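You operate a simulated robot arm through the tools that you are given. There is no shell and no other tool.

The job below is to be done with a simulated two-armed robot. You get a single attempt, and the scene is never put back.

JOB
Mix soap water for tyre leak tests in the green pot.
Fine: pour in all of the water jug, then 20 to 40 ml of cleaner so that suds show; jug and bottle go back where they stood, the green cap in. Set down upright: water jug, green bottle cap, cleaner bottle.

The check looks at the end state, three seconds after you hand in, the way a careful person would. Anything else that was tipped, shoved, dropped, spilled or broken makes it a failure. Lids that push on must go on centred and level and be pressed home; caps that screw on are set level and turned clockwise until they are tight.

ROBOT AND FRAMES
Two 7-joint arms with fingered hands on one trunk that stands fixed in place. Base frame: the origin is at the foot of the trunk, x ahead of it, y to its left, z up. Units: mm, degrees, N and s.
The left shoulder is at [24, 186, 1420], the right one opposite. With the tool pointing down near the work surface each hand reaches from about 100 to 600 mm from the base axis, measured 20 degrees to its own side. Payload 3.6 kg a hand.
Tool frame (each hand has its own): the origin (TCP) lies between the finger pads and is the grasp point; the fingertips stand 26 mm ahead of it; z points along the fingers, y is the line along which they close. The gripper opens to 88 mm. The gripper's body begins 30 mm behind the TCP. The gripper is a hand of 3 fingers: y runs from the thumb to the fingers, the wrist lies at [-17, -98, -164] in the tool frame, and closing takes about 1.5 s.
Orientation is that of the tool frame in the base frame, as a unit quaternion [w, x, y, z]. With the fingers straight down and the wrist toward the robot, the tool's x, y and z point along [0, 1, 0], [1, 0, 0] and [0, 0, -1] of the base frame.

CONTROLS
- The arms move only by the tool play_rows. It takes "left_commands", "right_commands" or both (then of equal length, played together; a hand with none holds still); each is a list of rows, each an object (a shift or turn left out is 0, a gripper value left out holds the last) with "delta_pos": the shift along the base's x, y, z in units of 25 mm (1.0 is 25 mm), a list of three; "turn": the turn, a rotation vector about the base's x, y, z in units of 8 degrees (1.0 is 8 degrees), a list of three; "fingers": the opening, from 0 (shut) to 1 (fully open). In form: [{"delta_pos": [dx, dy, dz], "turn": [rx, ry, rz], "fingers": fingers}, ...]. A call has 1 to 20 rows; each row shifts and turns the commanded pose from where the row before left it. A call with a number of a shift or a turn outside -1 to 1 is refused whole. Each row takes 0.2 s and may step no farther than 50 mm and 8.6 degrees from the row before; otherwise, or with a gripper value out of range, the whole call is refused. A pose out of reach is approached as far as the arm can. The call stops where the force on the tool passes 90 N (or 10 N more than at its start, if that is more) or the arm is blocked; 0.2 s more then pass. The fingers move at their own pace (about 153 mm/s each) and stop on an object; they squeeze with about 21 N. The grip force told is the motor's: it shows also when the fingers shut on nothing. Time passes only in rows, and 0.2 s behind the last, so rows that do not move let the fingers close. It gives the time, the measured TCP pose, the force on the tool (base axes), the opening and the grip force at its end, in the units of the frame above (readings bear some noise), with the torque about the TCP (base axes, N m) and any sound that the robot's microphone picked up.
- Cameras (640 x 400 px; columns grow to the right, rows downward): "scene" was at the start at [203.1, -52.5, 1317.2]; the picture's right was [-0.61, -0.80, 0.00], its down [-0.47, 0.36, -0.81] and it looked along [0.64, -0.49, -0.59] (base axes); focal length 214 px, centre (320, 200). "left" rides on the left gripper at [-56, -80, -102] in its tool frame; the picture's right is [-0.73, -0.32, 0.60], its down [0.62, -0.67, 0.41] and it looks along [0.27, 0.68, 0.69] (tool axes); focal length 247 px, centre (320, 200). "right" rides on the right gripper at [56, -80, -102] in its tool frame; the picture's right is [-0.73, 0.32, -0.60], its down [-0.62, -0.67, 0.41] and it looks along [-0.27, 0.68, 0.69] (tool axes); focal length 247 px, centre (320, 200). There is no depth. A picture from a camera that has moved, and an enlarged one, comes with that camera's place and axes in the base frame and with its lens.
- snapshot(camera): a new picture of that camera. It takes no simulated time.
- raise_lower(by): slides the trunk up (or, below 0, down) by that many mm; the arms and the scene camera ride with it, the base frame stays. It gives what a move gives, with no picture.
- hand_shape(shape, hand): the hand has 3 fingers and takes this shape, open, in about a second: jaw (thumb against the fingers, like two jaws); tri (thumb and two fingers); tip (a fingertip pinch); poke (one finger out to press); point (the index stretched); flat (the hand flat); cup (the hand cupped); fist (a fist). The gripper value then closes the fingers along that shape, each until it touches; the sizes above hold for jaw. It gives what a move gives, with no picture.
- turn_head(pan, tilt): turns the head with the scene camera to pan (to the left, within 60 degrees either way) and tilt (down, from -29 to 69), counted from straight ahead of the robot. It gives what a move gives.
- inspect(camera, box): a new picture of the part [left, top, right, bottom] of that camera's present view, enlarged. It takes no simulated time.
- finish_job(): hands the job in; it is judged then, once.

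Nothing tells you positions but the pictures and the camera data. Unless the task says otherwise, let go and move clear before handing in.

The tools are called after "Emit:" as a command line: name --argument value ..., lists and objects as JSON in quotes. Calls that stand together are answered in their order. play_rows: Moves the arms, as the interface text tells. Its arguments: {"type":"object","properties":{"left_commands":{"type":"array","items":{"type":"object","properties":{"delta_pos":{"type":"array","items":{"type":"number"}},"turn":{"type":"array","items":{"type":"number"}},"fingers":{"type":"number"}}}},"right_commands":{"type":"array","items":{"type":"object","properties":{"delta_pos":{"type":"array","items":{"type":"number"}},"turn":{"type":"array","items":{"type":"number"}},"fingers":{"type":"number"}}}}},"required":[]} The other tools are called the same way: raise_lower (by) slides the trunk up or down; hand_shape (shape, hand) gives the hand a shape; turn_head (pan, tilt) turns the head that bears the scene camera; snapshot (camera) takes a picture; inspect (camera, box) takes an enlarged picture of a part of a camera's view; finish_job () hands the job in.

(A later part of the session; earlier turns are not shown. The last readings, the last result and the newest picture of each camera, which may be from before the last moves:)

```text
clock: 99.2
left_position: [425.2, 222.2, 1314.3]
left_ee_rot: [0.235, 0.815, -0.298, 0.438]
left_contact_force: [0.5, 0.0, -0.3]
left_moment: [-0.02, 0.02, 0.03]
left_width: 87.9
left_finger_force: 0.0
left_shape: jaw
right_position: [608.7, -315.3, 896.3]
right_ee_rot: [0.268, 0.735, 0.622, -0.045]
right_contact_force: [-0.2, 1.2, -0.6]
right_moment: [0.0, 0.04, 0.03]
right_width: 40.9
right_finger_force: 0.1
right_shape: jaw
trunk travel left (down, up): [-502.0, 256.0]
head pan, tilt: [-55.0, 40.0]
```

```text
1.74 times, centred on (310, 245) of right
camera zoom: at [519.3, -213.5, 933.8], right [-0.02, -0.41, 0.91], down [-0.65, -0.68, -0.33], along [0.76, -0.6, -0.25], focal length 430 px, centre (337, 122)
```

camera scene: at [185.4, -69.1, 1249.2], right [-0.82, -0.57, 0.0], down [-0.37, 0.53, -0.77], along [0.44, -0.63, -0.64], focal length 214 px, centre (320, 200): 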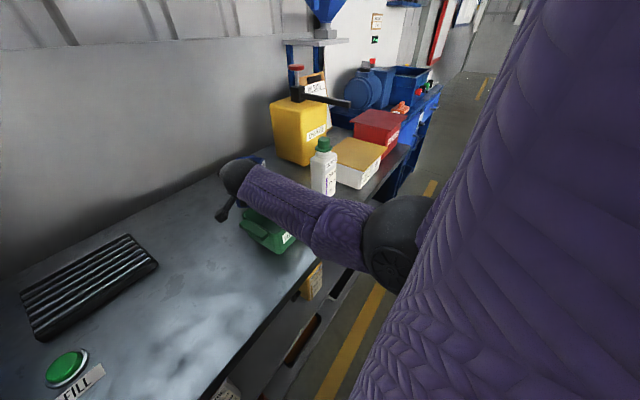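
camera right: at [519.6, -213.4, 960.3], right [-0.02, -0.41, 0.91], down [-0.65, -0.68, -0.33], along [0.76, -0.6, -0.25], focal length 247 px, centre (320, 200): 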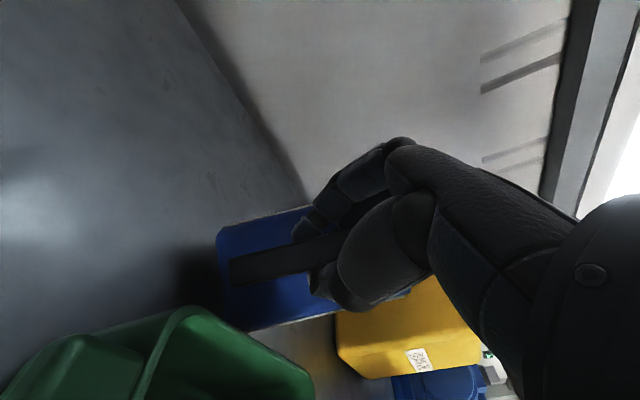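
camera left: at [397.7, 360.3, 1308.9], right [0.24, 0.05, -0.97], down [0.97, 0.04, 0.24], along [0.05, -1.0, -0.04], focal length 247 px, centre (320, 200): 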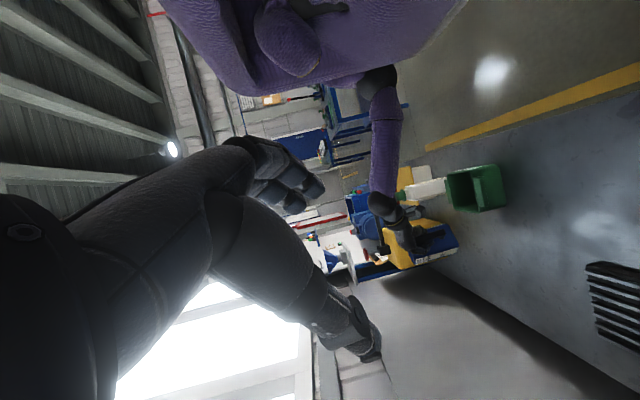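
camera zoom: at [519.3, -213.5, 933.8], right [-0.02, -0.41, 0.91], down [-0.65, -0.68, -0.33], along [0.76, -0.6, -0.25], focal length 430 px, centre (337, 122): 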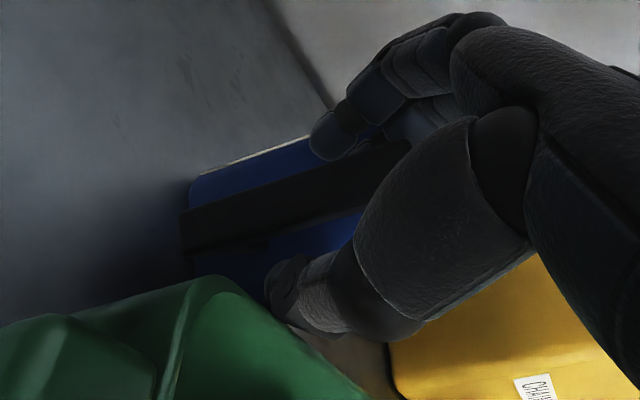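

The fingers are open around the handle with clearance on both sides and the jug stands still. I'll retract upward and back, within the plane of the handle.

Emit:
play_rows --right_commands '[{"delta_pos": [-0.12, 0.1, 0.32]}, {"delta_pos": [-0.12, 0.1, 0.32]}, {"delta_pos": [-0.12, 0.1, 0.32]}, {"delta_pos": [-0.12, 0.1, 0.32]}, {}]'

Emit:
inspect --camera "left" --box '[350, 140, 530, 280]'

Emit:
inspect --camera "right" --box '[160, 130, 460, 360]'

```text
clock: 100.4
left_position: [426.5, 222.1, 1313.9]
left_ee_rot: [0.232, 0.816, -0.298, 0.437]
left_contact_force: [0.7, 0.1, -0.1]
left_moment: [-0.01, 0.0, 0.02]
left_width: 88.0
left_finger_force: 0.1
left_shape: jaw
right_position: [595.5, -306.6, 927.0]
right_ee_rot: [0.267, 0.735, 0.622, -0.046]
right_contact_force: [0.0, 0.8, -0.3]
right_moment: [0.02, -0.05, 0.01]
right_width: 42.2
right_finger_force: 0.1
right_shape: jaw
trunk travel left (down, up): [-502.0, 256.0]
head pan, tilt: [-55.0, 40.0]
```

```text
2.86 times, centred on (440, 210) of left
camera zoom: at [397.5, 360.5, 1309.0], right [0.24, 0.05, -0.97], down [0.97, 0.04, 0.24], along [0.05, -1.0, -0.04], focal length 706 px, centre (-23, 171)
```

zoom: 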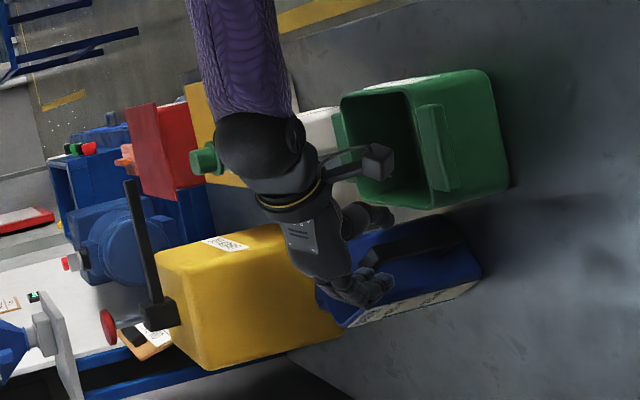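

```text
1.74 times, centred on (310, 245) of right
camera zoom: at [507.0, -204.0, 965.7], right [-0.02, -0.41, 0.91], down [-0.65, -0.68, -0.33], along [0.76, -0.6, -0.25], focal length 430 px, centre (337, 122)
```

zoom: 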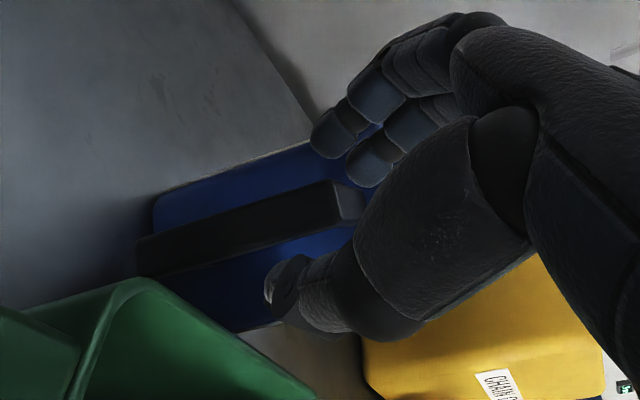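

Clean so far; I'll continue up until the hand is well clear.

Emit:
play_rows --right_commands '[{"delta_pos": [-0.1, 0.1, 0.5]}, {"delta_pos": [-0.1, 0.1, 0.6]}, {"delta_pos": [-0.1, 0, 0.7]}, {"delta_pos": [0, 0, 0.8]}, {"delta_pos": [0, 0, 0.8]}, {"delta_pos": [0, -0.4, 0.8]}, {"delta_pos": [0, -0.4, 0.8]}, {"delta_pos": [0, -0.4, 0.6], "fingers": 1.0}, {"fingers": 1.0}, {}]'

Emit:
turn_head --pan -37 --tilt 36

Emit:
snapshot --camera "scene"

Emit:
snapshot --camera "right"

```text
clock: 102.6
left_position: [424.6, 222.4, 1315.0]
left_ee_rot: [0.234, 0.815, -0.299, 0.437]
left_contact_force: [0.0, 0.1, -0.5]
left_moment: [0.0, 0.01, 0.02]
left_width: 87.7
left_finger_force: 0.1
left_shape: jaw
right_position: [589.1, -330.8, 1066.8]
right_ee_rot: [0.268, 0.735, 0.621, -0.045]
right_contact_force: [0.2, 0.2, 0.1]
right_moment: [0.0, 0.01, -0.02]
right_width: 87.9
right_finger_force: 0.0
right_shape: jaw
trunk travel left (down, up): [-502.0, 256.0]
head pan, tilt: [-55.0, 40.0]
```

```text
clock: 103.4
left_position: [425.8, 222.6, 1315.0]
left_ee_rot: [0.234, 0.815, -0.299, 0.438]
left_contact_force: [-0.4, 0.7, 0.0]
left_moment: [-0.03, 0.0, -0.01]
left_width: 87.9
left_finger_force: 0.1
left_shape: jaw
right_position: [588.3, -330.9, 1067.6]
right_ee_rot: [0.268, 0.735, 0.622, -0.045]
right_contact_force: [-0.1, -0.5, 0.5]
right_moment: [-0.01, 0.01, 0.0]
right_width: 87.5
right_finger_force: 0.1
right_shape: jaw
trunk travel left (down, up): [-502.0, 256.0]
head pan, tilt: [-37.0, 36.0]
```

```text
taken
camera scene: at [206.1, -52.0, 1255.3], right [-0.6, -0.8, 0.0], down [-0.47, 0.35, -0.81], along [0.65, -0.49, -0.59], focal length 214 px, centre (320, 200)
```

scene: 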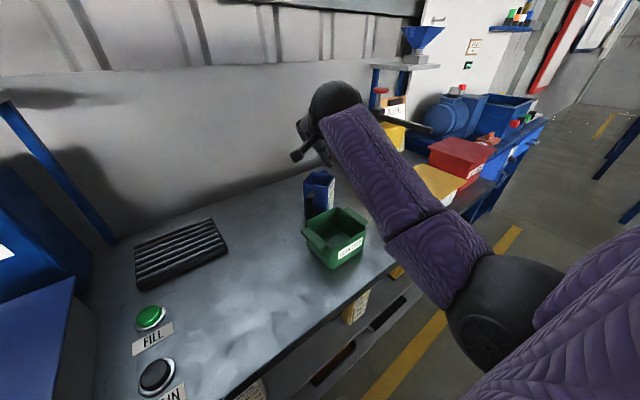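

```text
taken
camera right: at [500.0, -228.7, 1105.5], right [-0.02, -0.41, 0.91], down [-0.65, -0.68, -0.33], along [0.76, -0.6, -0.25], focal length 247 px, centre (320, 200)
```

right: 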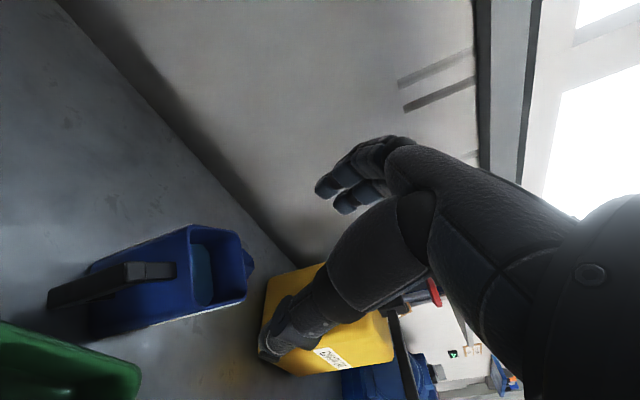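

The jug stands safely behind the pot with its water. I'll now swing the empty right hand to a fingers-left pose, which brings the elbow out to the right side and off the trunk.

Emit:
play_rows --right_commands '[{"delta_pos": [-0.5, -0.2, 1]}, {"delta_pos": [-0.5, -0.2, 1]}, {"delta_pos": [-0.5, -0.2, 1]}, {"delta_pos": [-0.5, -0.2, 1]}, {"delta_pos": [0, 0, 0.6], "turn": [0.954, 0.062, 0.192]}, {"turn": [0.954, 0.062, 0.192]}, {"turn": [0.954, 0.062, 0.192]}, {"turn": [0.954, 0.062, 0.192]}, {"turn": [0.954, 0.062, 0.192]}, {"turn": [0.954, 0.062, 0.192]}, {"turn": [0.954, 0.062, 0.192]}, {"turn": [0.954, 0.062, 0.192]}, {"turn": [0.954, 0.062, 0.192]}, {"turn": [0.954, 0.062, 0.192]}, {"turn": [0.954, 0.062, 0.192]}, {"turn": [0.954, 0.062, 0.192]}, {"turn": [0.954, 0.062, 0.192]}, {"turn": [0.954, 0.062, 0.192]}, {"turn": [0.954, 0.062, 0.192]}, {}]'

Emit:
snapshot --camera "scene"

```text
clock: 107.6
left_position: [425.4, 222.7, 1314.9]
left_ee_rot: [0.234, 0.816, -0.298, 0.437]
left_contact_force: [0.0, -0.1, -0.9]
left_moment: [0.01, -0.03, 0.0]
left_width: 87.8
left_finger_force: 0.2
left_shape: jaw
right_position: [537.9, -350.4, 1184.1]
right_ee_rot: [0.5, -0.5, -0.5, -0.5]
right_contact_force: [0.6, 0.5, 0.0]
right_moment: [0.02, 0.02, -0.01]
right_width: 87.6
right_finger_force: 0.1
right_shape: jaw
trunk travel left (down, up): [-502.0, 256.0]
head pan, tilt: [-37.0, 36.0]
```

```text
taken
camera scene: at [206.1, -51.9, 1255.3], right [-0.6, -0.8, 0.0], down [-0.47, 0.35, -0.81], along [0.65, -0.49, -0.59], focal length 214 px, centre (320, 200)
```

scene: 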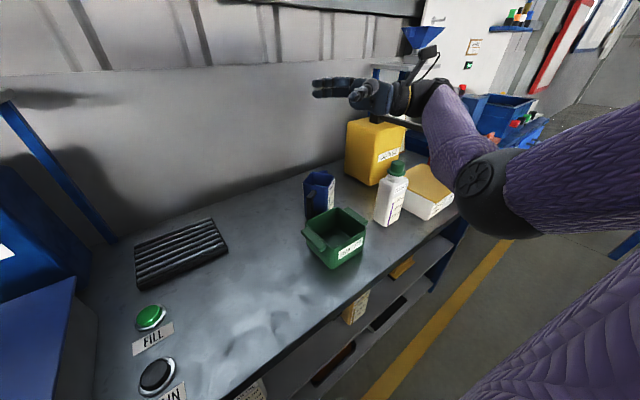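

The elbow is now out to the right and the whole bench is visible. I'll zoom in to measure the jug where it stands.

Emit:
inspect --camera "scene" --box '[280, 150, 380, 230]'

Emit:
inspect --camera "scene" --box '[285, 150, 425, 290]'

Emit:
snapshot --camera "right"

Emit:
snapshot --camera "left"

```text
5.00 times, centred on (330, 190) of scene
camera zoom: at [206.1, -51.9, 1255.3], right [-0.6, -0.8, 0.0], down [-0.47, 0.35, -0.81], along [0.65, -0.49, -0.59], focal length 1072 px, centre (270, 250)
```

zoom: 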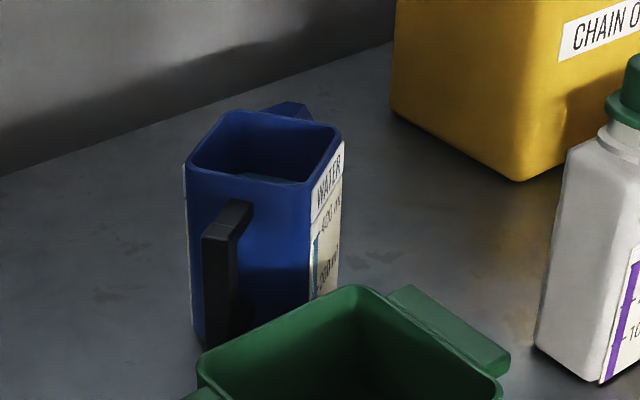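

```text
2.86 times, centred on (355, 220) of scene
camera zoom: at [206.1, -51.9, 1255.3], right [-0.6, -0.8, 0.0], down [-0.47, 0.35, -0.81], along [0.65, -0.49, -0.59], focal length 613 px, centre (220, 143)
```

zoom: 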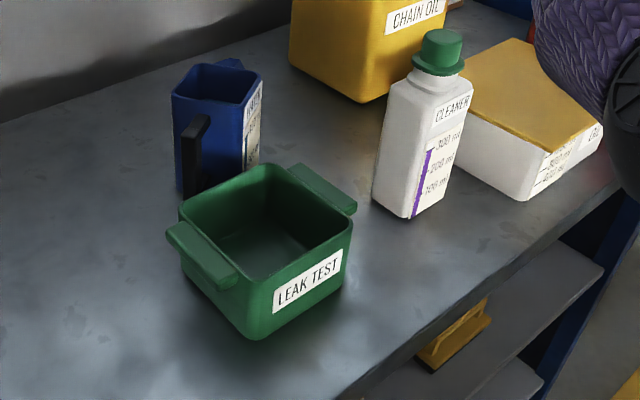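

```text
taken
camera right: at [459.2, -454.0, 1239.5], right [0.32, -0.6, -0.73], down [-0.67, 0.41, -0.62], along [0.68, 0.69, -0.27], focal length 247 px, centre (320, 200)
```

right: 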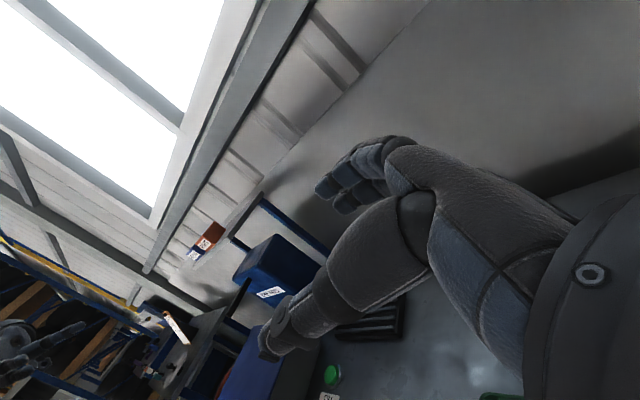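

```text
taken
camera left: at [397.2, 360.6, 1309.0], right [0.24, 0.05, -0.97], down [0.97, 0.04, 0.24], along [0.05, -1.0, -0.04], focal length 247 px, centre (320, 200)
```

left: 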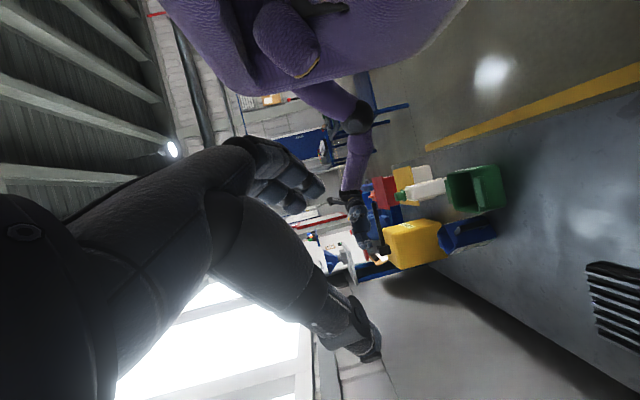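

The jug's centre is about (638, -376) with its handle side turned about 32°. I'll plan to grip its body from above, thumb and fingers on the two flat faces. First I'll turn the hand fingers-down with a matching yaw, high above it.

Emit:
play_rows --right_commands '[{"delta_pos": [0.3, -0.05, 0], "turn": [-0.9375, 0, 0]}, {"delta_pos": [0.3, -0.05, 0], "turn": [-0.9375, 0, 0]}, {"delta_pos": [0.3, -0.05, 0], "turn": [-0.9375, 0, 0]}, {"delta_pos": [0.3, -0.05, 0], "turn": [-0.9375, 0, 0]}, {"delta_pos": [0.3, -0.05, 0], "turn": [-0.9375, 0, 0]}, {"delta_pos": [0.3, -0.05, 0], "turn": [-0.9375, 0, 0]}, {"delta_pos": [0.3, -0.05, 0], "turn": [-0.9375, 0, 0]}, {"delta_pos": [0.3, -0.05, 0], "turn": [-0.9375, 0, 0]}, {"delta_pos": [0.3, -0.05, 0], "turn": [-0.9375, 0, 0]}, {"delta_pos": [0.3, -0.05, 0], "turn": [-0.9375, 0, 0]}, {"delta_pos": [0.3, -0.05, 0], "turn": [-0.9375, 0, 0]}, {"delta_pos": [0.3, -0.05, 0], "turn": [-0.9375, 0, 0]}, {"turn": [0, 0, 1]}, {"turn": [0, 0, 1]}, {"turn": [0, 0, 1]}, {"turn": [0, 0, 1]}, {}]'

Emit:
raise_lower --by -120

Emit:
snapshot --camera "scene"

Emit:
snapshot --camera "right"

```text
clock: 111.2
left_position: [424.3, 221.9, 1314.5]
left_ee_rot: [0.233, 0.815, -0.299, 0.437]
left_contact_force: [0.4, 0.4, 0.3]
left_moment: [0.01, 0.02, 0.0]
left_width: 87.7
left_finger_force: 0.1
left_shape: jaw
right_position: [628.4, -366.7, 1184.0]
right_ee_rot: [0.001, 0.483, 0.876, 0.0]
right_contact_force: [0.3, -0.9, 0.0]
right_moment: [0.01, 0.01, -0.02]
right_width: 87.8
right_finger_force: 0.0
right_shape: jaw
trunk travel left (down, up): [-502.0, 256.0]
head pan, tilt: [-37.0, 36.0]
```

```text
clock: 112.7
left_position: [425.4, 222.5, 1195.9]
left_ee_rot: [0.233, 0.815, -0.298, 0.438]
left_contact_force: [-0.5, 0.0, 0.1]
left_moment: [0.01, -0.02, 0.0]
left_width: 87.7
left_finger_force: 0.0
left_shape: jaw
right_position: [629.3, -365.4, 1063.8]
right_ee_rot: [0.001, 0.484, 0.875, 0.0]
right_contact_force: [0.0, 0.4, -0.1]
right_moment: [0.0, -0.03, 0.04]
right_width: 87.8
right_finger_force: 0.0
right_shape: jaw
trunk travel left (down, up): [-382.0, 376.0]
head pan, tilt: [-37.0, 36.0]
```

```text
taken
camera scene: at [216.4, -52.0, 1129.3], right [-0.6, -0.8, 0.0], down [-0.47, 0.35, -0.81], along [0.65, -0.49, -0.59], focal length 214 px, centre (320, 200)
```

scene: 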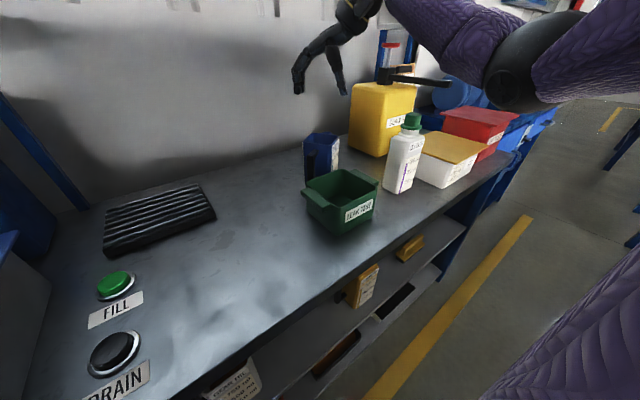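

```text
taken
camera right: at [531.4, -360.4, 1165.7], right [0.66, -0.45, 0.6], down [-0.23, -0.88, -0.41], along [0.72, 0.13, -0.69], focal length 247 px, centre (320, 200)
```

right: 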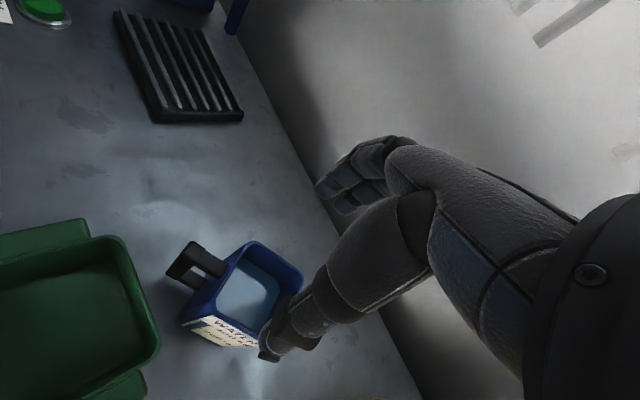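

The hand is above the jug with the elbow out to the right. I'll refine the jug's pose from both cameras.

Emit:
inspect --camera "right" --box '[150, 220, 330, 370]'

Emit:
inspect --camera "scene" --box '[280, 20, 380, 220]'

Emit:
inspect --camera "scene" --box '[290, 120, 360, 190]'

```text
2.67 times, centred on (240, 295) of right
camera zoom: at [531.4, -360.4, 1165.7], right [0.66, -0.45, 0.6], down [-0.23, -0.88, -0.41], along [0.72, 0.13, -0.69], focal length 659 px, centre (533, -53)
```

zoom: 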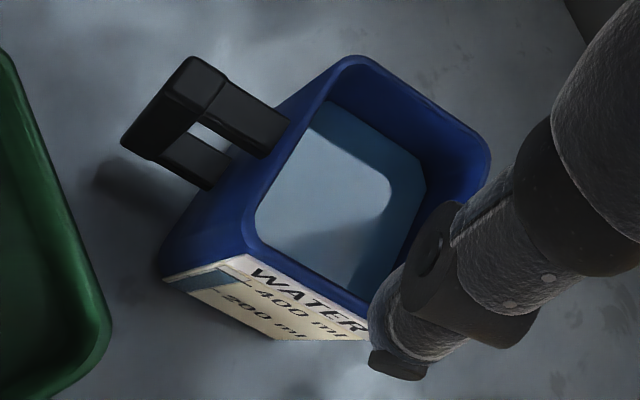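

```text
2.00 times, centred on (330, 120) of scene
camera zoom: at [216.4, -52.0, 1129.3], right [-0.6, -0.8, 0.0], down [-0.47, 0.35, -0.81], along [0.65, -0.49, -0.59], focal length 429 px, centre (300, 360)
```

zoom: 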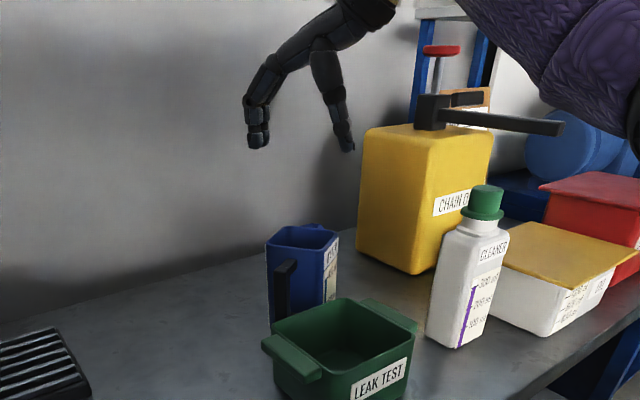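

```text
5.71 times, centred on (325, 155) of scene
camera zoom: at [216.4, -52.0, 1129.3], right [-0.6, -0.8, 0.0], down [-0.47, 0.35, -0.81], along [0.65, -0.49, -0.59], focal length 1226 px, centre (291, 457)
```

zoom: 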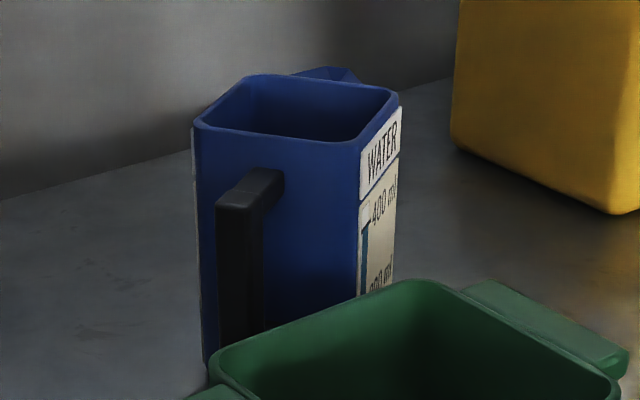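

The claw narrows above the tips, so gripping the jug by its top gives only a shallow hold. That is fine for carrying it upright but weak for tilting. A better plan is to carry it back upright and let the left hand grip its body from the front for pouring, reaching diagonally. I'll clear the right hand first and test that left-arm pouring pose in free air.

Emit:
play_rows --right_commands '[{"delta_pos": [0, 0, 0.9]}, {"delta_pos": [0, 0, 0.9]}, {"delta_pos": [0, 0, 0.9]}, {"delta_pos": [0, 0, 0.9]}, {"delta_pos": [-0.6, -0.9, 0.1]}, {"delta_pos": [-0.6, -0.9, 0.1]}, {"delta_pos": [-0.6, -0.9, 0.1]}, {"delta_pos": [-0.6, -0.9, 0.1]}, {"delta_pos": [-0.6, -0.9, 0.1]}, {"delta_pos": [-0.6, -0.9, 0.1]}, {"delta_pos": [-0.6, -0.9, 0.1]}, {"delta_pos": [-0.6, -0.9, 0.1]}, {}]'

Emit:
play_rows --left_commands '[{"delta_pos": [0.2, -0.9, 0], "turn": [-0.53, -0.84, 0.03]}, {"delta_pos": [0.2, -0.9, 0], "turn": [-0.53, -0.84, 0.03]}, {"delta_pos": [0.2, -0.9, 0], "turn": [-0.53, -0.84, 0.03]}, {"delta_pos": [0.2, -0.9, 0], "turn": [-0.53, -0.84, 0.03]}, {"delta_pos": [0.2, -0.9, 0]}, {"delta_pos": [0.2, -0.9, 0]}, {"delta_pos": [0.2, -0.9, 0]}, {"delta_pos": [0.2, -0.9, 0]}, {"delta_pos": [0.2, -0.9, 0]}, {"delta_pos": [0.2, -0.9, 0]}, {"delta_pos": [0.2, -0.9, 0]}, {"delta_pos": [0.2, -0.9, 0]}, {}]'

Emit:
snapshot --camera "scene"

```text
clock: 115.5
left_position: [424.9, 221.7, 1194.4]
left_ee_rot: [0.235, 0.816, -0.298, 0.437]
left_contact_force: [-0.1, 1.0, -1.1]
left_moment: [0.0, 0.03, 0.03]
left_width: 87.6
left_finger_force: 0.1
left_shape: jaw
right_position: [508.5, -544.6, 1173.7]
right_ee_rot: [0.0, 0.484, 0.875, 0.0]
right_contact_force: [-0.3, 0.5, -0.7]
right_moment: [0.0, -0.01, 0.0]
right_width: 87.5
right_finger_force: 0.0
right_shape: jaw
trunk travel left (down, up): [-382.0, 376.0]
head pan, tilt: [-37.0, 36.0]
```

```text
clock: 118.3
left_position: [406.8, -64.7, 1281.8]
left_ee_rot: [0.245, 0.664, -0.272, 0.652]
left_contact_force: [0.5, -0.2, -0.4]
left_moment: [-0.04, 0.0, 0.01]
left_width: 87.8
left_finger_force: 0.0
left_shape: jaw
left hand out of reach, approached as far as the arm can: row 1, 2, 3, 4, 5, 12
right_position: [508.1, -546.2, 1172.8]
right_ee_rot: [0.001, 0.484, 0.875, 0.0]
right_contact_force: [-0.3, -0.6, -0.3]
right_moment: [-0.05, 0.04, 0.04]
right_width: 87.8
right_finger_force: 0.1
right_shape: jaw
trunk travel left (down, up): [-382.0, 376.0]
head pan, tilt: [-37.0, 36.0]
```

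```text
taken
camera scene: at [216.2, -52.4, 1129.2], right [-0.6, -0.8, 0.0], down [-0.47, 0.35, -0.81], along [0.65, -0.49, -0.59], focal length 214 px, centre (320, 200)
```

scene: 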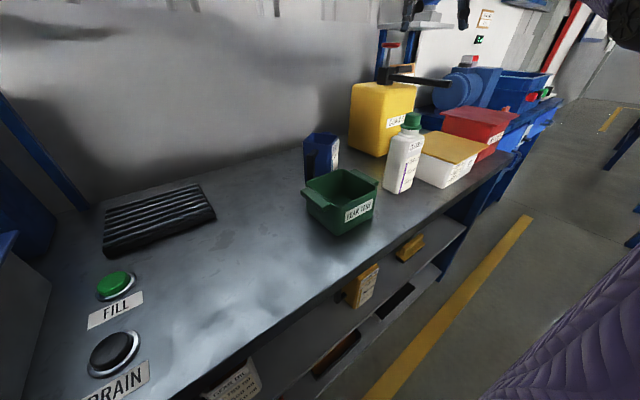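

Emit:
play_rows --left_commands '[{"delta_pos": [0.5, -0.5, -0.5]}, {"delta_pos": [0.5, -0.5, -0.5]}, {"delta_pos": [0.5, -0.7, -0.5]}, {"delta_pos": [0.5, -0.7, -0.5]}, {"delta_pos": [0.5, -0.8, -0.5]}, {"delta_pos": [0.5, -0.8, -0.5]}, {"delta_pos": [0.5, -0.8, -0.5]}, {"delta_pos": [0.5, -0.8, -0.5]}, {"delta_pos": [0.5, -0.8, -0.5]}, {"delta_pos": [0.5, -0.8, -0.5]}, {"delta_pos": [0, -0.8, 0]}, {"delta_pos": [0, -0.8, 0]}, {}]'

Emit:
snapshot --camera "scene"

```text
clock: 121.1
left_position: [406.9, -64.1, 1276.2]
left_ee_rot: [0.246, 0.664, -0.273, 0.651]
left_contact_force: [-0.7, 0.5, 0.1]
left_moment: [0.0, 0.01, -0.01]
left_width: 88.0
left_finger_force: 0.1
left_shape: jaw
left hand out of reach, approached as far as the arm can: row 1, 2, 3, 4, 5, 6, 7, 8, 9, 10, 11, 12
right_position: [508.6, -544.9, 1173.6]
right_ee_rot: [0.0, 0.484, 0.875, -0.001]
right_contact_force: [1.0, 0.0, -0.3]
right_moment: [-0.03, -0.03, -0.06]
right_width: 87.7
right_finger_force: 0.1
right_shape: jaw
trunk travel left (down, up): [-382.0, 376.0]
head pan, tilt: [-37.0, 36.0]
```

```text
taken
camera scene: at [216.7, -52.1, 1129.1], right [-0.6, -0.8, 0.0], down [-0.47, 0.35, -0.81], along [0.65, -0.49, -0.59], focal length 214 px, centre (320, 200)
```

scene: 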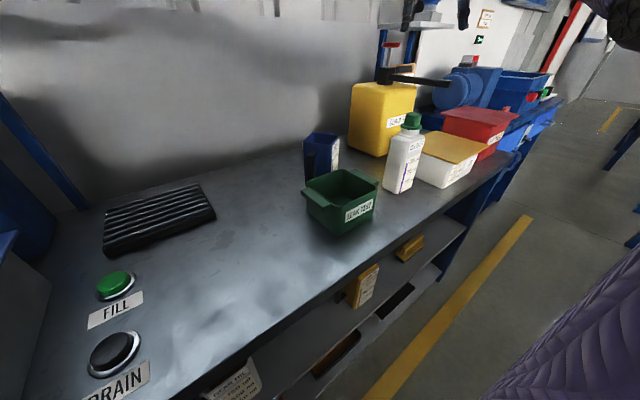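

The left arm is stuck at a joint limit in this configuration. I'll unwind it toward the forward-pointing pose on the left that worked earlier.

Emit:
play_rows --left_commands '[{"delta_pos": [0, 1, -0.4], "turn": [0, 0, 0.94]}, {"delta_pos": [0, 1, -0.4], "turn": [0, 0, 0.94]}, {"delta_pos": [0, 1, -0.4], "turn": [0, 0, 0.94]}, {"delta_pos": [0, 1, -0.4], "turn": [0, 0, 0.94]}, {"delta_pos": [0, 1, -0.4], "turn": [0, 0, 0.94]}, {"delta_pos": [0, 1, -0.4], "turn": [0, 0, 0.94]}, {"delta_pos": [0, 1, -0.4]}, {"delta_pos": [0, 1, -0.4]}, {"delta_pos": [0, 1, -0.4]}, {"delta_pos": [0, 1, -0.4]}, {}]'

Emit:
turn_head --pan 30 --tilt 30

Emit:
snapshot --camera "scene"

```text
clock: 123.5
left_position: [454.5, 202.1, 1160.7]
left_ee_rot: [-0.023, 0.718, 0.002, 0.696]
left_contact_force: [0.4, -0.4, -0.1]
left_moment: [0.03, 0.0, -0.01]
left_width: 88.0
left_finger_force: 0.1
left_shape: jaw
left hand out of reach, approached as far as the arm can: row 4, 5, 6, 7
right_position: [509.2, -545.7, 1173.6]
right_ee_rot: [0.001, 0.485, 0.875, 0.0]
right_contact_force: [-0.3, 0.4, -0.2]
right_moment: [0.05, -0.03, -0.03]
right_width: 87.6
right_finger_force: 0.1
right_shape: jaw
trunk travel left (down, up): [-382.0, 376.0]
head pan, tilt: [-37.0, 36.0]
```

```text
clock: 124.9
left_position: [454.5, 202.8, 1161.6]
left_ee_rot: [-0.023, 0.718, 0.003, 0.695]
left_contact_force: [-0.2, -0.8, -0.6]
left_moment: [0.01, -0.02, 0.01]
left_width: 88.0
left_finger_force: 0.1
left_shape: jaw
right_position: [510.0, -545.4, 1174.1]
right_ee_rot: [0.001, 0.485, 0.875, 0.0]
right_contact_force: [-0.1, 0.0, -0.4]
right_moment: [-0.01, 0.06, -0.04]
right_width: 87.7
right_finger_force: 0.1
right_shape: jaw
trunk travel left (down, up): [-382.0, 376.0]
head pan, tilt: [30.0, 30.0]
```

```text
taken
camera scene: at [225.1, 45.8, 1138.4], right [0.5, -0.87, 0.0], down [-0.43, -0.25, -0.87], along [0.75, 0.43, -0.5], focal length 214 px, centre (320, 200)
```

scene: 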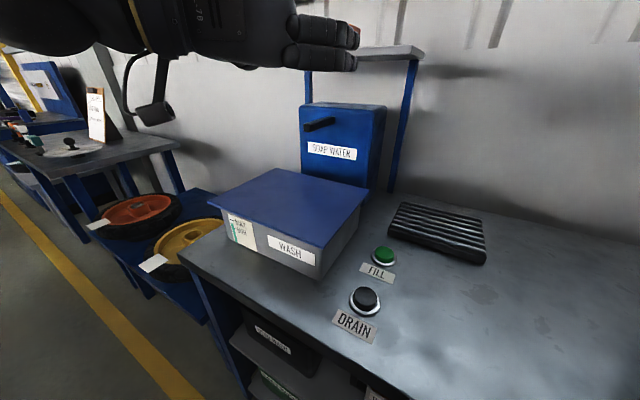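

The left hand is back to pointing forward. I'll lower it and retry the cross-body reach along the route that worked before.

Emit:
play_rows --left_commands '[{"delta_pos": [-0.2, 0, -0.6]}, {"delta_pos": [-0.2, 0, -0.6]}, {"delta_pos": [-0.2, 0, -0.6]}, {"delta_pos": [-0.2, -0.3, -0.6]}, {"delta_pos": [-0.2, -0.6, -0.6]}, {"delta_pos": [0, -0.9, 0]}, {"delta_pos": [0, -0.9, 0]}, {"delta_pos": [0.1, -0.9, 0]}, {"delta_pos": [0.1, -0.9, 0]}, {"delta_pos": [0.2, -0.9, 0]}, {"delta_pos": [0.2, -0.9, 0]}, {"delta_pos": [0.2, -0.9, 0]}, {"delta_pos": [0.2, -0.9, 0]}, {"delta_pos": [0.2, -0.9, 0]}, {"delta_pos": [0.2, -0.9, 0]}, {}]'

Emit:
turn_head --pan 0 --tilt 40

Emit:
snapshot --camera "scene"

```text
clock: 128.3
left_position: [472.1, 59.7, 1149.2]
left_ee_rot: [-0.023, 0.718, 0.001, 0.696]
left_contact_force: [-0.5, 0.6, 0.2]
left_moment: [0.0, 0.02, -0.01]
left_width: 88.0
left_finger_force: 0.1
left_shape: jaw
left hand out of reach, approached as far as the arm can: row 9, 10, 11, 12, 13, 14, 15
right_position: [510.2, -546.0, 1173.3]
right_ee_rot: [0.001, 0.485, 0.875, 0.0]
right_contact_force: [-0.4, -0.2, 0.5]
right_moment: [0.01, 0.01, 0.04]
right_width: 87.7
right_finger_force: 0.1
right_shape: jaw
trunk travel left (down, up): [-382.0, 376.0]
head pan, tilt: [30.0, 30.0]
```

```text
clock: 129.2
left_position: [470.4, 60.8, 1149.2]
left_ee_rot: [-0.023, 0.718, 0.002, 0.695]
left_contact_force: [0.2, 0.6, -0.7]
left_moment: [0.02, 0.01, -0.03]
left_width: 87.8
left_finger_force: 0.0
left_shape: jaw
right_position: [510.0, -544.8, 1174.1]
right_ee_rot: [0.001, 0.484, 0.875, -0.001]
right_contact_force: [0.1, -0.1, -0.8]
right_moment: [0.0, 0.01, 0.03]
right_width: 87.9
right_finger_force: 0.1
right_shape: jaw
trunk travel left (down, up): [-382.0, 376.0]
head pan, tilt: [0.0, 40.0]
```

```text
taken
camera scene: at [231.8, 0.7, 1123.1], right [0.0, -1.0, 0.0], down [-0.64, 0.0, -0.77], along [0.77, 0.0, -0.64], focal length 214 px, centre (320, 200)
```

scene: 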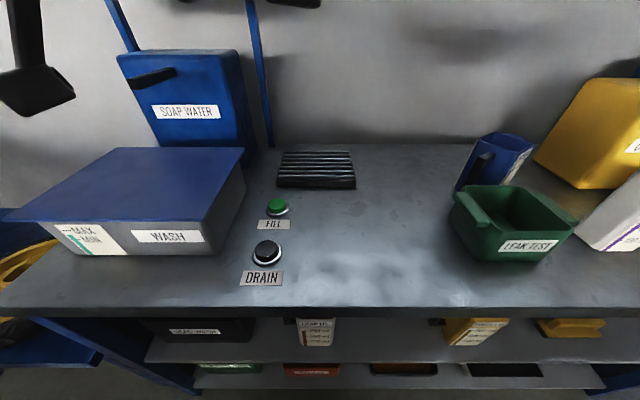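

The left arm is not going to manage that reach well, so I'll park it on the left. The right arm with its elbow out works well for a swing from fingers-down to fingers-left, so I'll use a top grip on the jug's flat faces with the right hand.

Emit:
play_rows --left_commands '[{"delta_pos": [-0.2, 1, 0]}, {"delta_pos": [-0.2, 1, 0]}, {"delta_pos": [-0.2, 1, 0]}, {"delta_pos": [-0.2, 1, 0]}, {"delta_pos": [0, 1, 0]}, {"delta_pos": [0, 1, 0]}, {"delta_pos": [0, 1, 0]}, {"delta_pos": [0, 1, 0]}, {}]'

Emit:
play_rows --right_commands '[{"delta_pos": [0.64, 0.86, 0]}, {"delta_pos": [0.64, 0.86, 0]}, {"delta_pos": [0.64, 0.86, 0]}, {"delta_pos": [0.64, 0.86, 0]}, {"delta_pos": [0.64, 0.86, 0]}, {"delta_pos": [0.64, 0.86, 0]}, {"delta_pos": [0.64, 0.86, 0]}, {"delta_pos": [0.64, 0.86, -0.5]}, {"delta_pos": [0, 0, -1]}, {"delta_pos": [0, 0, -1]}, {"delta_pos": [0, 0, -1]}, {"delta_pos": [0, 0, -1]}, {}]'

Emit:
turn_head --pan -37 --tilt 30

Emit:
snapshot --camera "scene"

Emit:
snapshot --camera "right"

```text
clock: 131.2
left_position: [451.0, 260.9, 1149.0]
left_ee_rot: [-0.023, 0.718, 0.003, 0.696]
left_contact_force: [0.4, -0.5, 0.1]
left_moment: [-0.02, -0.02, 0.01]
left_width: 88.0
left_finger_force: 0.0
left_shape: jaw
right_position: [509.5, -545.8, 1173.3]
right_ee_rot: [0.001, 0.484, 0.875, 0.0]
right_contact_force: [0.0, 1.1, 0.3]
right_moment: [-0.03, -0.02, -0.01]
right_width: 87.4
right_finger_force: 0.1
right_shape: jaw
trunk travel left (down, up): [-382.0, 376.0]
head pan, tilt: [0.0, 40.0]
```

```text
clock: 134.0
left_position: [450.6, 261.1, 1148.8]
left_ee_rot: [-0.022, 0.718, 0.003, 0.696]
left_contact_force: [0.0, 0.4, 0.7]
left_moment: [0.01, -0.01, 0.01]
left_width: 87.9
left_finger_force: 0.1
left_shape: jaw
right_position: [637.4, -374.1, 1059.7]
right_ee_rot: [0.001, 0.484, 0.875, -0.001]
right_contact_force: [-0.6, -0.3, -0.6]
right_moment: [0.0, 0.0, 0.0]
right_width: 87.9
right_finger_force: 0.1
right_shape: jaw
trunk travel left (down, up): [-382.0, 376.0]
head pan, tilt: [0.0, 40.0]
```

```text
clock: 135.1
left_position: [450.2, 258.9, 1149.5]
left_ee_rot: [-0.023, 0.718, 0.002, 0.695]
left_contact_force: [0.3, 0.2, -0.2]
left_moment: [0.02, -0.01, 0.03]
left_width: 88.2
left_finger_force: 0.0
left_shape: jaw
right_position: [638.4, -374.4, 1060.1]
right_ee_rot: [0.001, 0.485, 0.875, -0.001]
right_contact_force: [0.4, 0.3, -0.2]
right_moment: [-0.02, 0.04, -0.03]
right_width: 87.5
right_finger_force: 0.1
right_shape: jaw
trunk travel left (down, up): [-382.0, 376.0]
head pan, tilt: [-37.0, 30.0]
```

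```text
taken
camera scene: at [219.1, -53.7, 1138.4], right [-0.6, -0.8, 0.0], down [-0.4, 0.3, -0.87], along [0.69, -0.52, -0.5], focal length 214 px, centre (320, 200)
```

scene: 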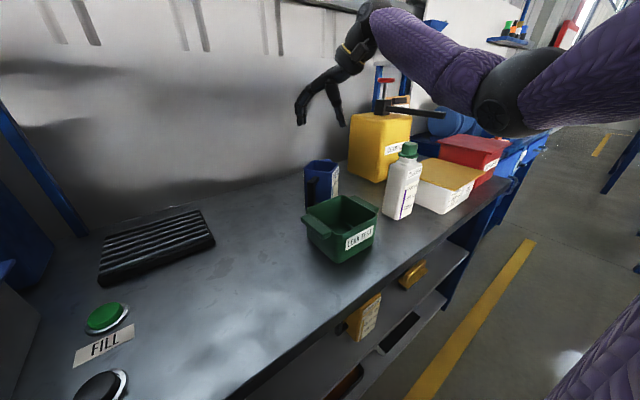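

```text
taken
camera right: at [540.3, -368.9, 1162.4], right [0.66, -0.45, 0.6], down [-0.23, -0.88, -0.41], along [0.72, 0.13, -0.69], focal length 247 px, centre (320, 200)
```

right: 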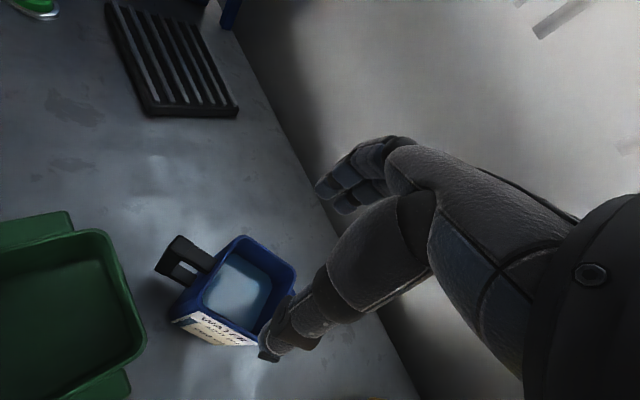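

The hand is lined up above the jug. I'll descend until the fingertips are just above the rim and check centring.

Emit:
play_rows --right_commands '[{"delta_pos": [0, 0, -0.7]}, {"delta_pos": [0, 0, -0.7]}, {"delta_pos": [0, 0, -0.7]}, {"delta_pos": [0, 0, -0.7]}, {}]'

Emit:
inspect --camera "scene" --box '[270, 90, 390, 230]'

Emit:
inspect --camera "right" --box '[150, 160, 430, 400]'

Emit:
snapshot --camera "left"

```text
clock: 136.3
left_position: [451.9, 261.1, 1149.6]
left_ee_rot: [-0.023, 0.718, 0.002, 0.696]
left_contact_force: [0.8, 0.6, 0.0]
left_moment: [-0.03, -0.03, 0.04]
left_width: 88.1
left_finger_force: 0.1
left_shape: jaw
right_position: [638.1, -374.0, 990.7]
right_ee_rot: [0.001, 0.484, 0.875, -0.001]
right_contact_force: [0.5, 0.2, 0.3]
right_moment: [0.0, 0.03, -0.01]
right_width: 87.6
right_finger_force: 0.1
right_shape: jaw
trunk travel left (down, up): [-382.0, 376.0]
head pan, tilt: [-37.0, 30.0]
```

```text
2.86 times, centred on (330, 160) of scene
camera zoom: at [219.0, -53.7, 1138.5], right [-0.6, -0.8, 0.0], down [-0.4, 0.3, -0.87], along [0.69, -0.52, -0.5], focal length 613 px, centre (291, 314)
```

zoom: 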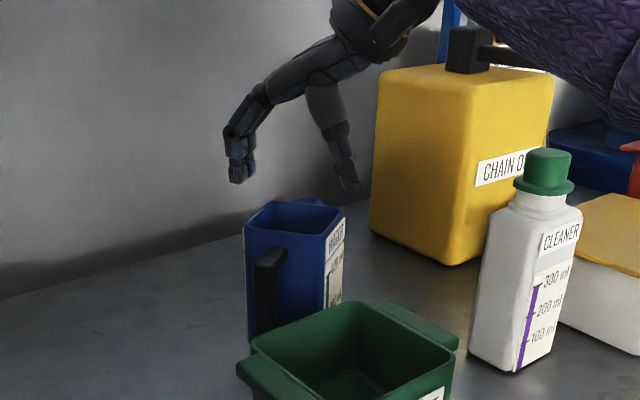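

```text
1.67 times, centred on (290, 280) of right
camera zoom: at [540.1, -368.8, 1092.2], right [0.66, -0.45, 0.6], down [-0.23, -0.88, -0.41], along [0.72, 0.13, -0.69], focal length 412 px, centre (370, 67)
```

zoom: 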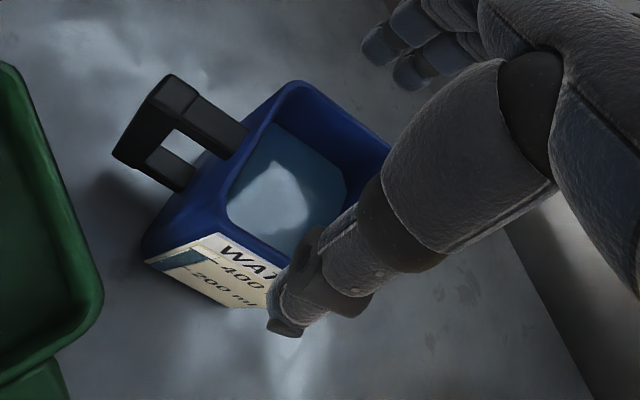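

```text
taken
camera left: at [344.3, 337.9, 1099.5], right [0.56, 0.36, -0.74], down [0.41, 0.66, 0.63], along [0.72, -0.66, 0.23], focal length 247 px, centre (320, 200)
```

left: 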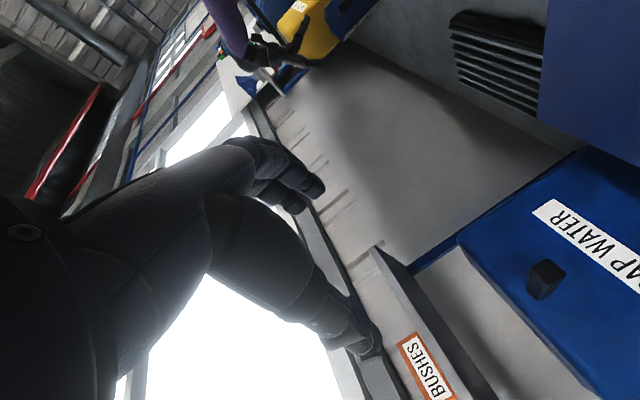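

The hand is centred over the jug within a few millimetres. I'll descend slowly so thumb and fingers straddle the two flat faces.

Emit:
play_rows --right_commands '[{"delta_pos": [0, 0, -0.3]}, {"delta_pos": [0, 0, -0.3]}, {"delta_pos": [0, 0, -0.3]}, {"delta_pos": [0, 0, -0.3]}, {"delta_pos": [0, 0, -0.3]}, {"delta_pos": [0, 0, -0.3]}, {}]'

Emit:
inspect --camera "scene" --box '[270, 90, 390, 230]'

Emit:
inspect --camera "right" --box '[150, 160, 430, 400]'

```text
clock: 137.9
left_position: [450.9, 260.6, 1150.2]
left_ee_rot: [-0.022, 0.718, 0.003, 0.696]
left_contact_force: [0.4, 1.0, 0.7]
left_moment: [0.02, -0.01, 0.02]
left_width: 87.9
left_finger_force: 0.1
left_shape: jaw
right_position: [636.7, -373.1, 944.7]
right_ee_rot: [0.001, 0.484, 0.875, -0.001]
right_contact_force: [0.2, 0.3, -1.0]
right_moment: [0.01, 0.0, 0.0]
right_width: 87.7
right_finger_force: 0.2
right_shape: jaw
trunk travel left (down, up): [-382.0, 376.0]
head pan, tilt: [-37.0, 30.0]
```

```text
2.86 times, centred on (330, 160) of scene
camera zoom: at [219.0, -53.7, 1138.4], right [-0.6, -0.8, 0.0], down [-0.4, 0.3, -0.87], along [0.69, -0.52, -0.5], focal length 613 px, centre (291, 314)
```

zoom: 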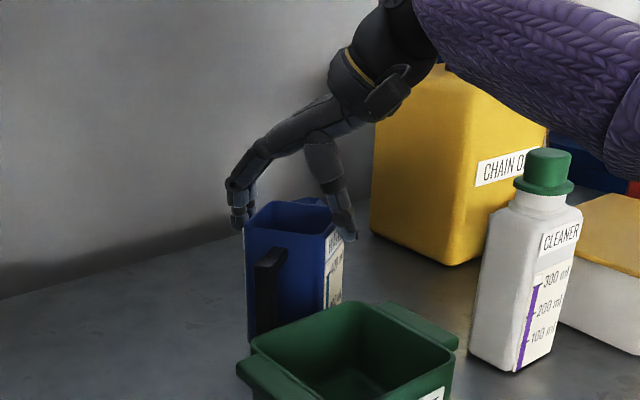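

```text
1.67 times, centred on (290, 280) of right
camera zoom: at [539.9, -368.1, 1047.5], right [0.66, -0.45, 0.6], down [-0.23, -0.88, -0.41], along [0.71, 0.13, -0.69], focal length 412 px, centre (370, 67)
```

zoom: 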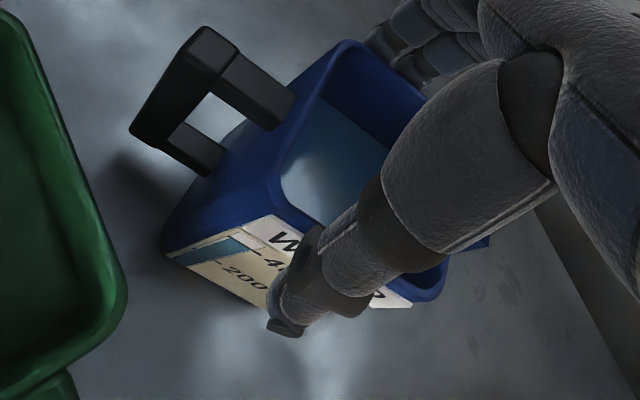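

Straddling nicely. A little further down, then I'll close.

Emit:
play_rows --right_commands '[{"delta_pos": [0, 0, -0.2]}, {"delta_pos": [0, 0, -0.2]}, {"delta_pos": [0, 0, -0.2]}, {"delta_pos": [0, 0, -0.16]}, {}]'

Emit:
inspect --camera "scene" --box '[285, 120, 365, 200]'

```text
clock: 139.1
left_position: [451.1, 260.8, 1149.2]
left_ee_rot: [-0.023, 0.719, 0.002, 0.695]
left_contact_force: [0.1, 0.4, 0.2]
left_moment: [0.02, 0.0, 0.0]
left_width: 87.9
left_finger_force: 0.2
left_shape: jaw
right_position: [637.6, -372.9, 927.2]
right_ee_rot: [0.001, 0.484, 0.875, 0.0]
right_contact_force: [0.3, 0.5, -0.2]
right_moment: [-0.01, 0.01, -0.02]
right_width: 88.1
right_finger_force: 0.0
right_shape: jaw
trunk travel left (down, up): [-382.0, 376.0]
head pan, tilt: [-37.0, 30.0]
```

```text
5.00 times, centred on (325, 160) of scene
camera zoom: at [219.0, -53.7, 1138.5], right [-0.6, -0.8, 0.0], down [-0.4, 0.3, -0.87], along [0.69, -0.52, -0.5], focal length 1072 px, centre (295, 400)
```

zoom: 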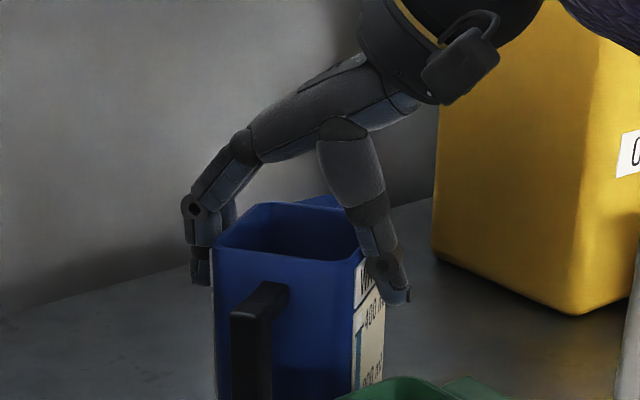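

The thumb and fingers are evenly placed on both faces. Closing now.

Emit:
play_rows --right_commands '[{"fingers": 0.85}, {"fingers": 0.75}, {"fingers": 0.65}, {"fingers": 0.5}, {"fingers": 0.3}, {"fingers": 0.0}, {"fingers": 0.0}, {"fingers": 0.0}, {"fingers": 0.0}]'

Emit:
inspect --camera "scene" --box '[285, 120, 365, 200]'

Emit:
inspect --camera "right" --box '[150, 160, 430, 400]'

```text
clock: 141.1
left_position: [451.4, 259.5, 1150.0]
left_ee_rot: [-0.022, 0.718, 0.003, 0.696]
left_contact_force: [0.3, 0.9, -0.1]
left_moment: [-0.02, 0.0, -0.03]
left_width: 87.9
left_finger_force: 0.0
left_shape: jaw
right_position: [636.8, -373.3, 927.1]
right_ee_rot: [0.001, 0.484, 0.875, -0.001]
right_contact_force: [-0.9, 0.7, -0.6]
right_moment: [0.08, -0.11, 0.07]
right_width: 78.1
right_finger_force: 21.3
right_shape: jaw
trunk travel left (down, up): [-382.0, 376.0]
head pan, tilt: [-37.0, 30.0]
```

```text
5.00 times, centred on (325, 160) of scene
camera zoom: at [219.0, -53.7, 1138.5], right [-0.6, -0.8, 0.0], down [-0.4, 0.3, -0.87], along [0.69, -0.52, -0.5], focal length 1072 px, centre (295, 400)
```

zoom: 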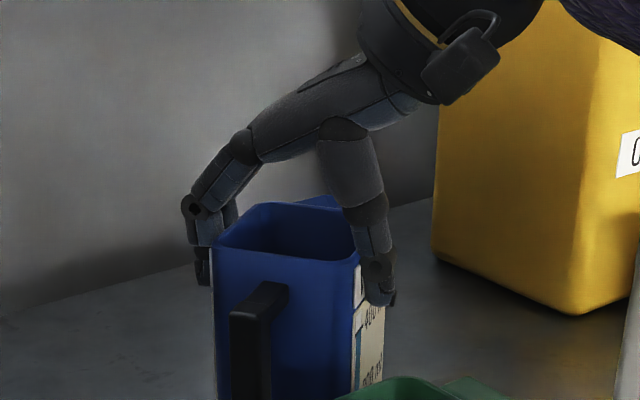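

```text
1.67 times, centred on (290, 280) of right
camera zoom: at [539.9, -368.4, 1029.2], right [0.66, -0.45, 0.6], down [-0.23, -0.88, -0.41], along [0.71, 0.13, -0.69], focal length 412 px, centre (370, 67)
```

zoom: 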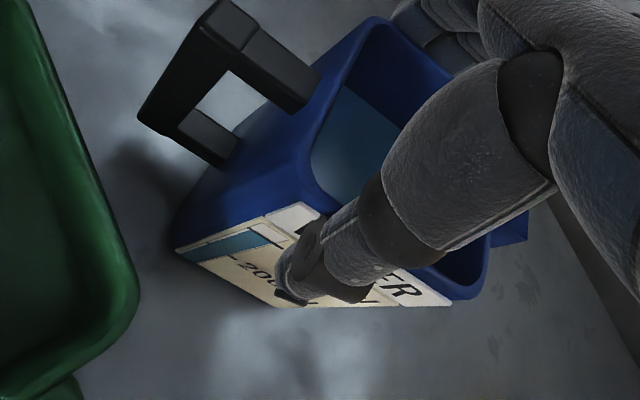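

Gripped at 78 mm with 21 N and the jug has not shifted. I'll lift slightly and check that it hangs straight.

Emit:
play_rows --right_commands '[{"delta_pos": [0, 0, 0.15]}, {"delta_pos": [0, 0, 0.15]}, {"delta_pos": [0, 0, 0.15]}, {"delta_pos": [0, 0, 0.15]}, {}, {}]'

Emit:
inspect --camera "scene" --box '[270, 90, 390, 230]'

Emit:
inspect --camera "right" --box '[150, 160, 430, 400]'

```text
clock: 142.5
left_position: [452.3, 261.0, 1149.8]
left_ee_rot: [-0.023, 0.718, 0.003, 0.696]
left_contact_force: [0.1, -0.1, 0.8]
left_moment: [-0.02, 0.01, 0.03]
left_width: 87.8
left_finger_force: 0.1
left_shape: jaw
right_position: [637.4, -374.0, 940.3]
right_ee_rot: [0.001, 0.484, 0.875, -0.001]
right_contact_force: [-0.3, 0.1, -5.1]
right_moment: [-0.01, 0.06, 0.0]
right_width: 78.1
right_finger_force: 20.9
right_shape: jaw
trunk travel left (down, up): [-382.0, 376.0]
head pan, tilt: [-37.0, 30.0]
```

```text
2.86 times, centred on (330, 160) of scene
camera zoom: at [219.5, -54.0, 1138.3], right [-0.6, -0.8, 0.0], down [-0.4, 0.3, -0.87], along [0.69, -0.52, -0.5], focal length 613 px, centre (291, 314)
```

zoom: 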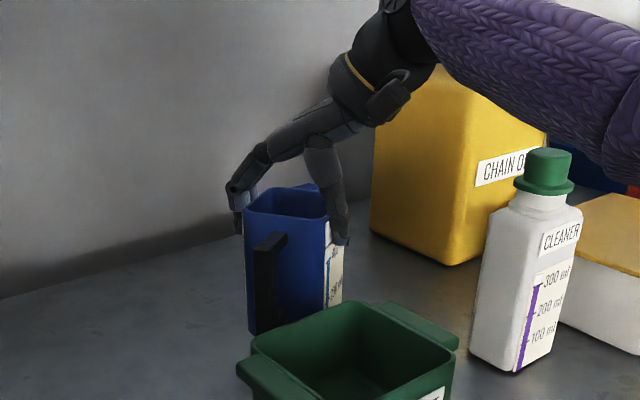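

```text
1.67 times, centred on (290, 280) of right
camera zoom: at [540.3, -368.6, 1043.6], right [0.66, -0.45, 0.6], down [-0.23, -0.88, -0.41], along [0.71, 0.13, -0.69], focal length 412 px, centre (370, 67)
```

zoom: 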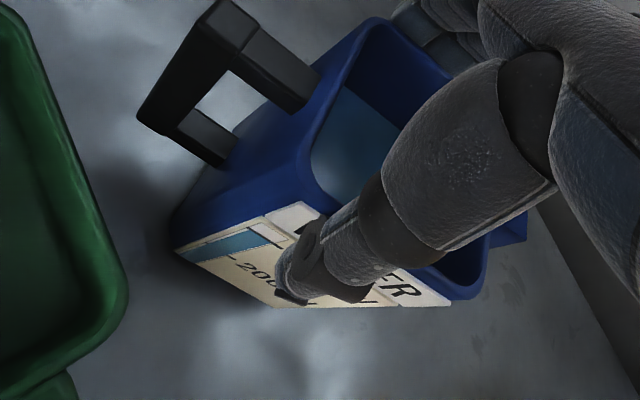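

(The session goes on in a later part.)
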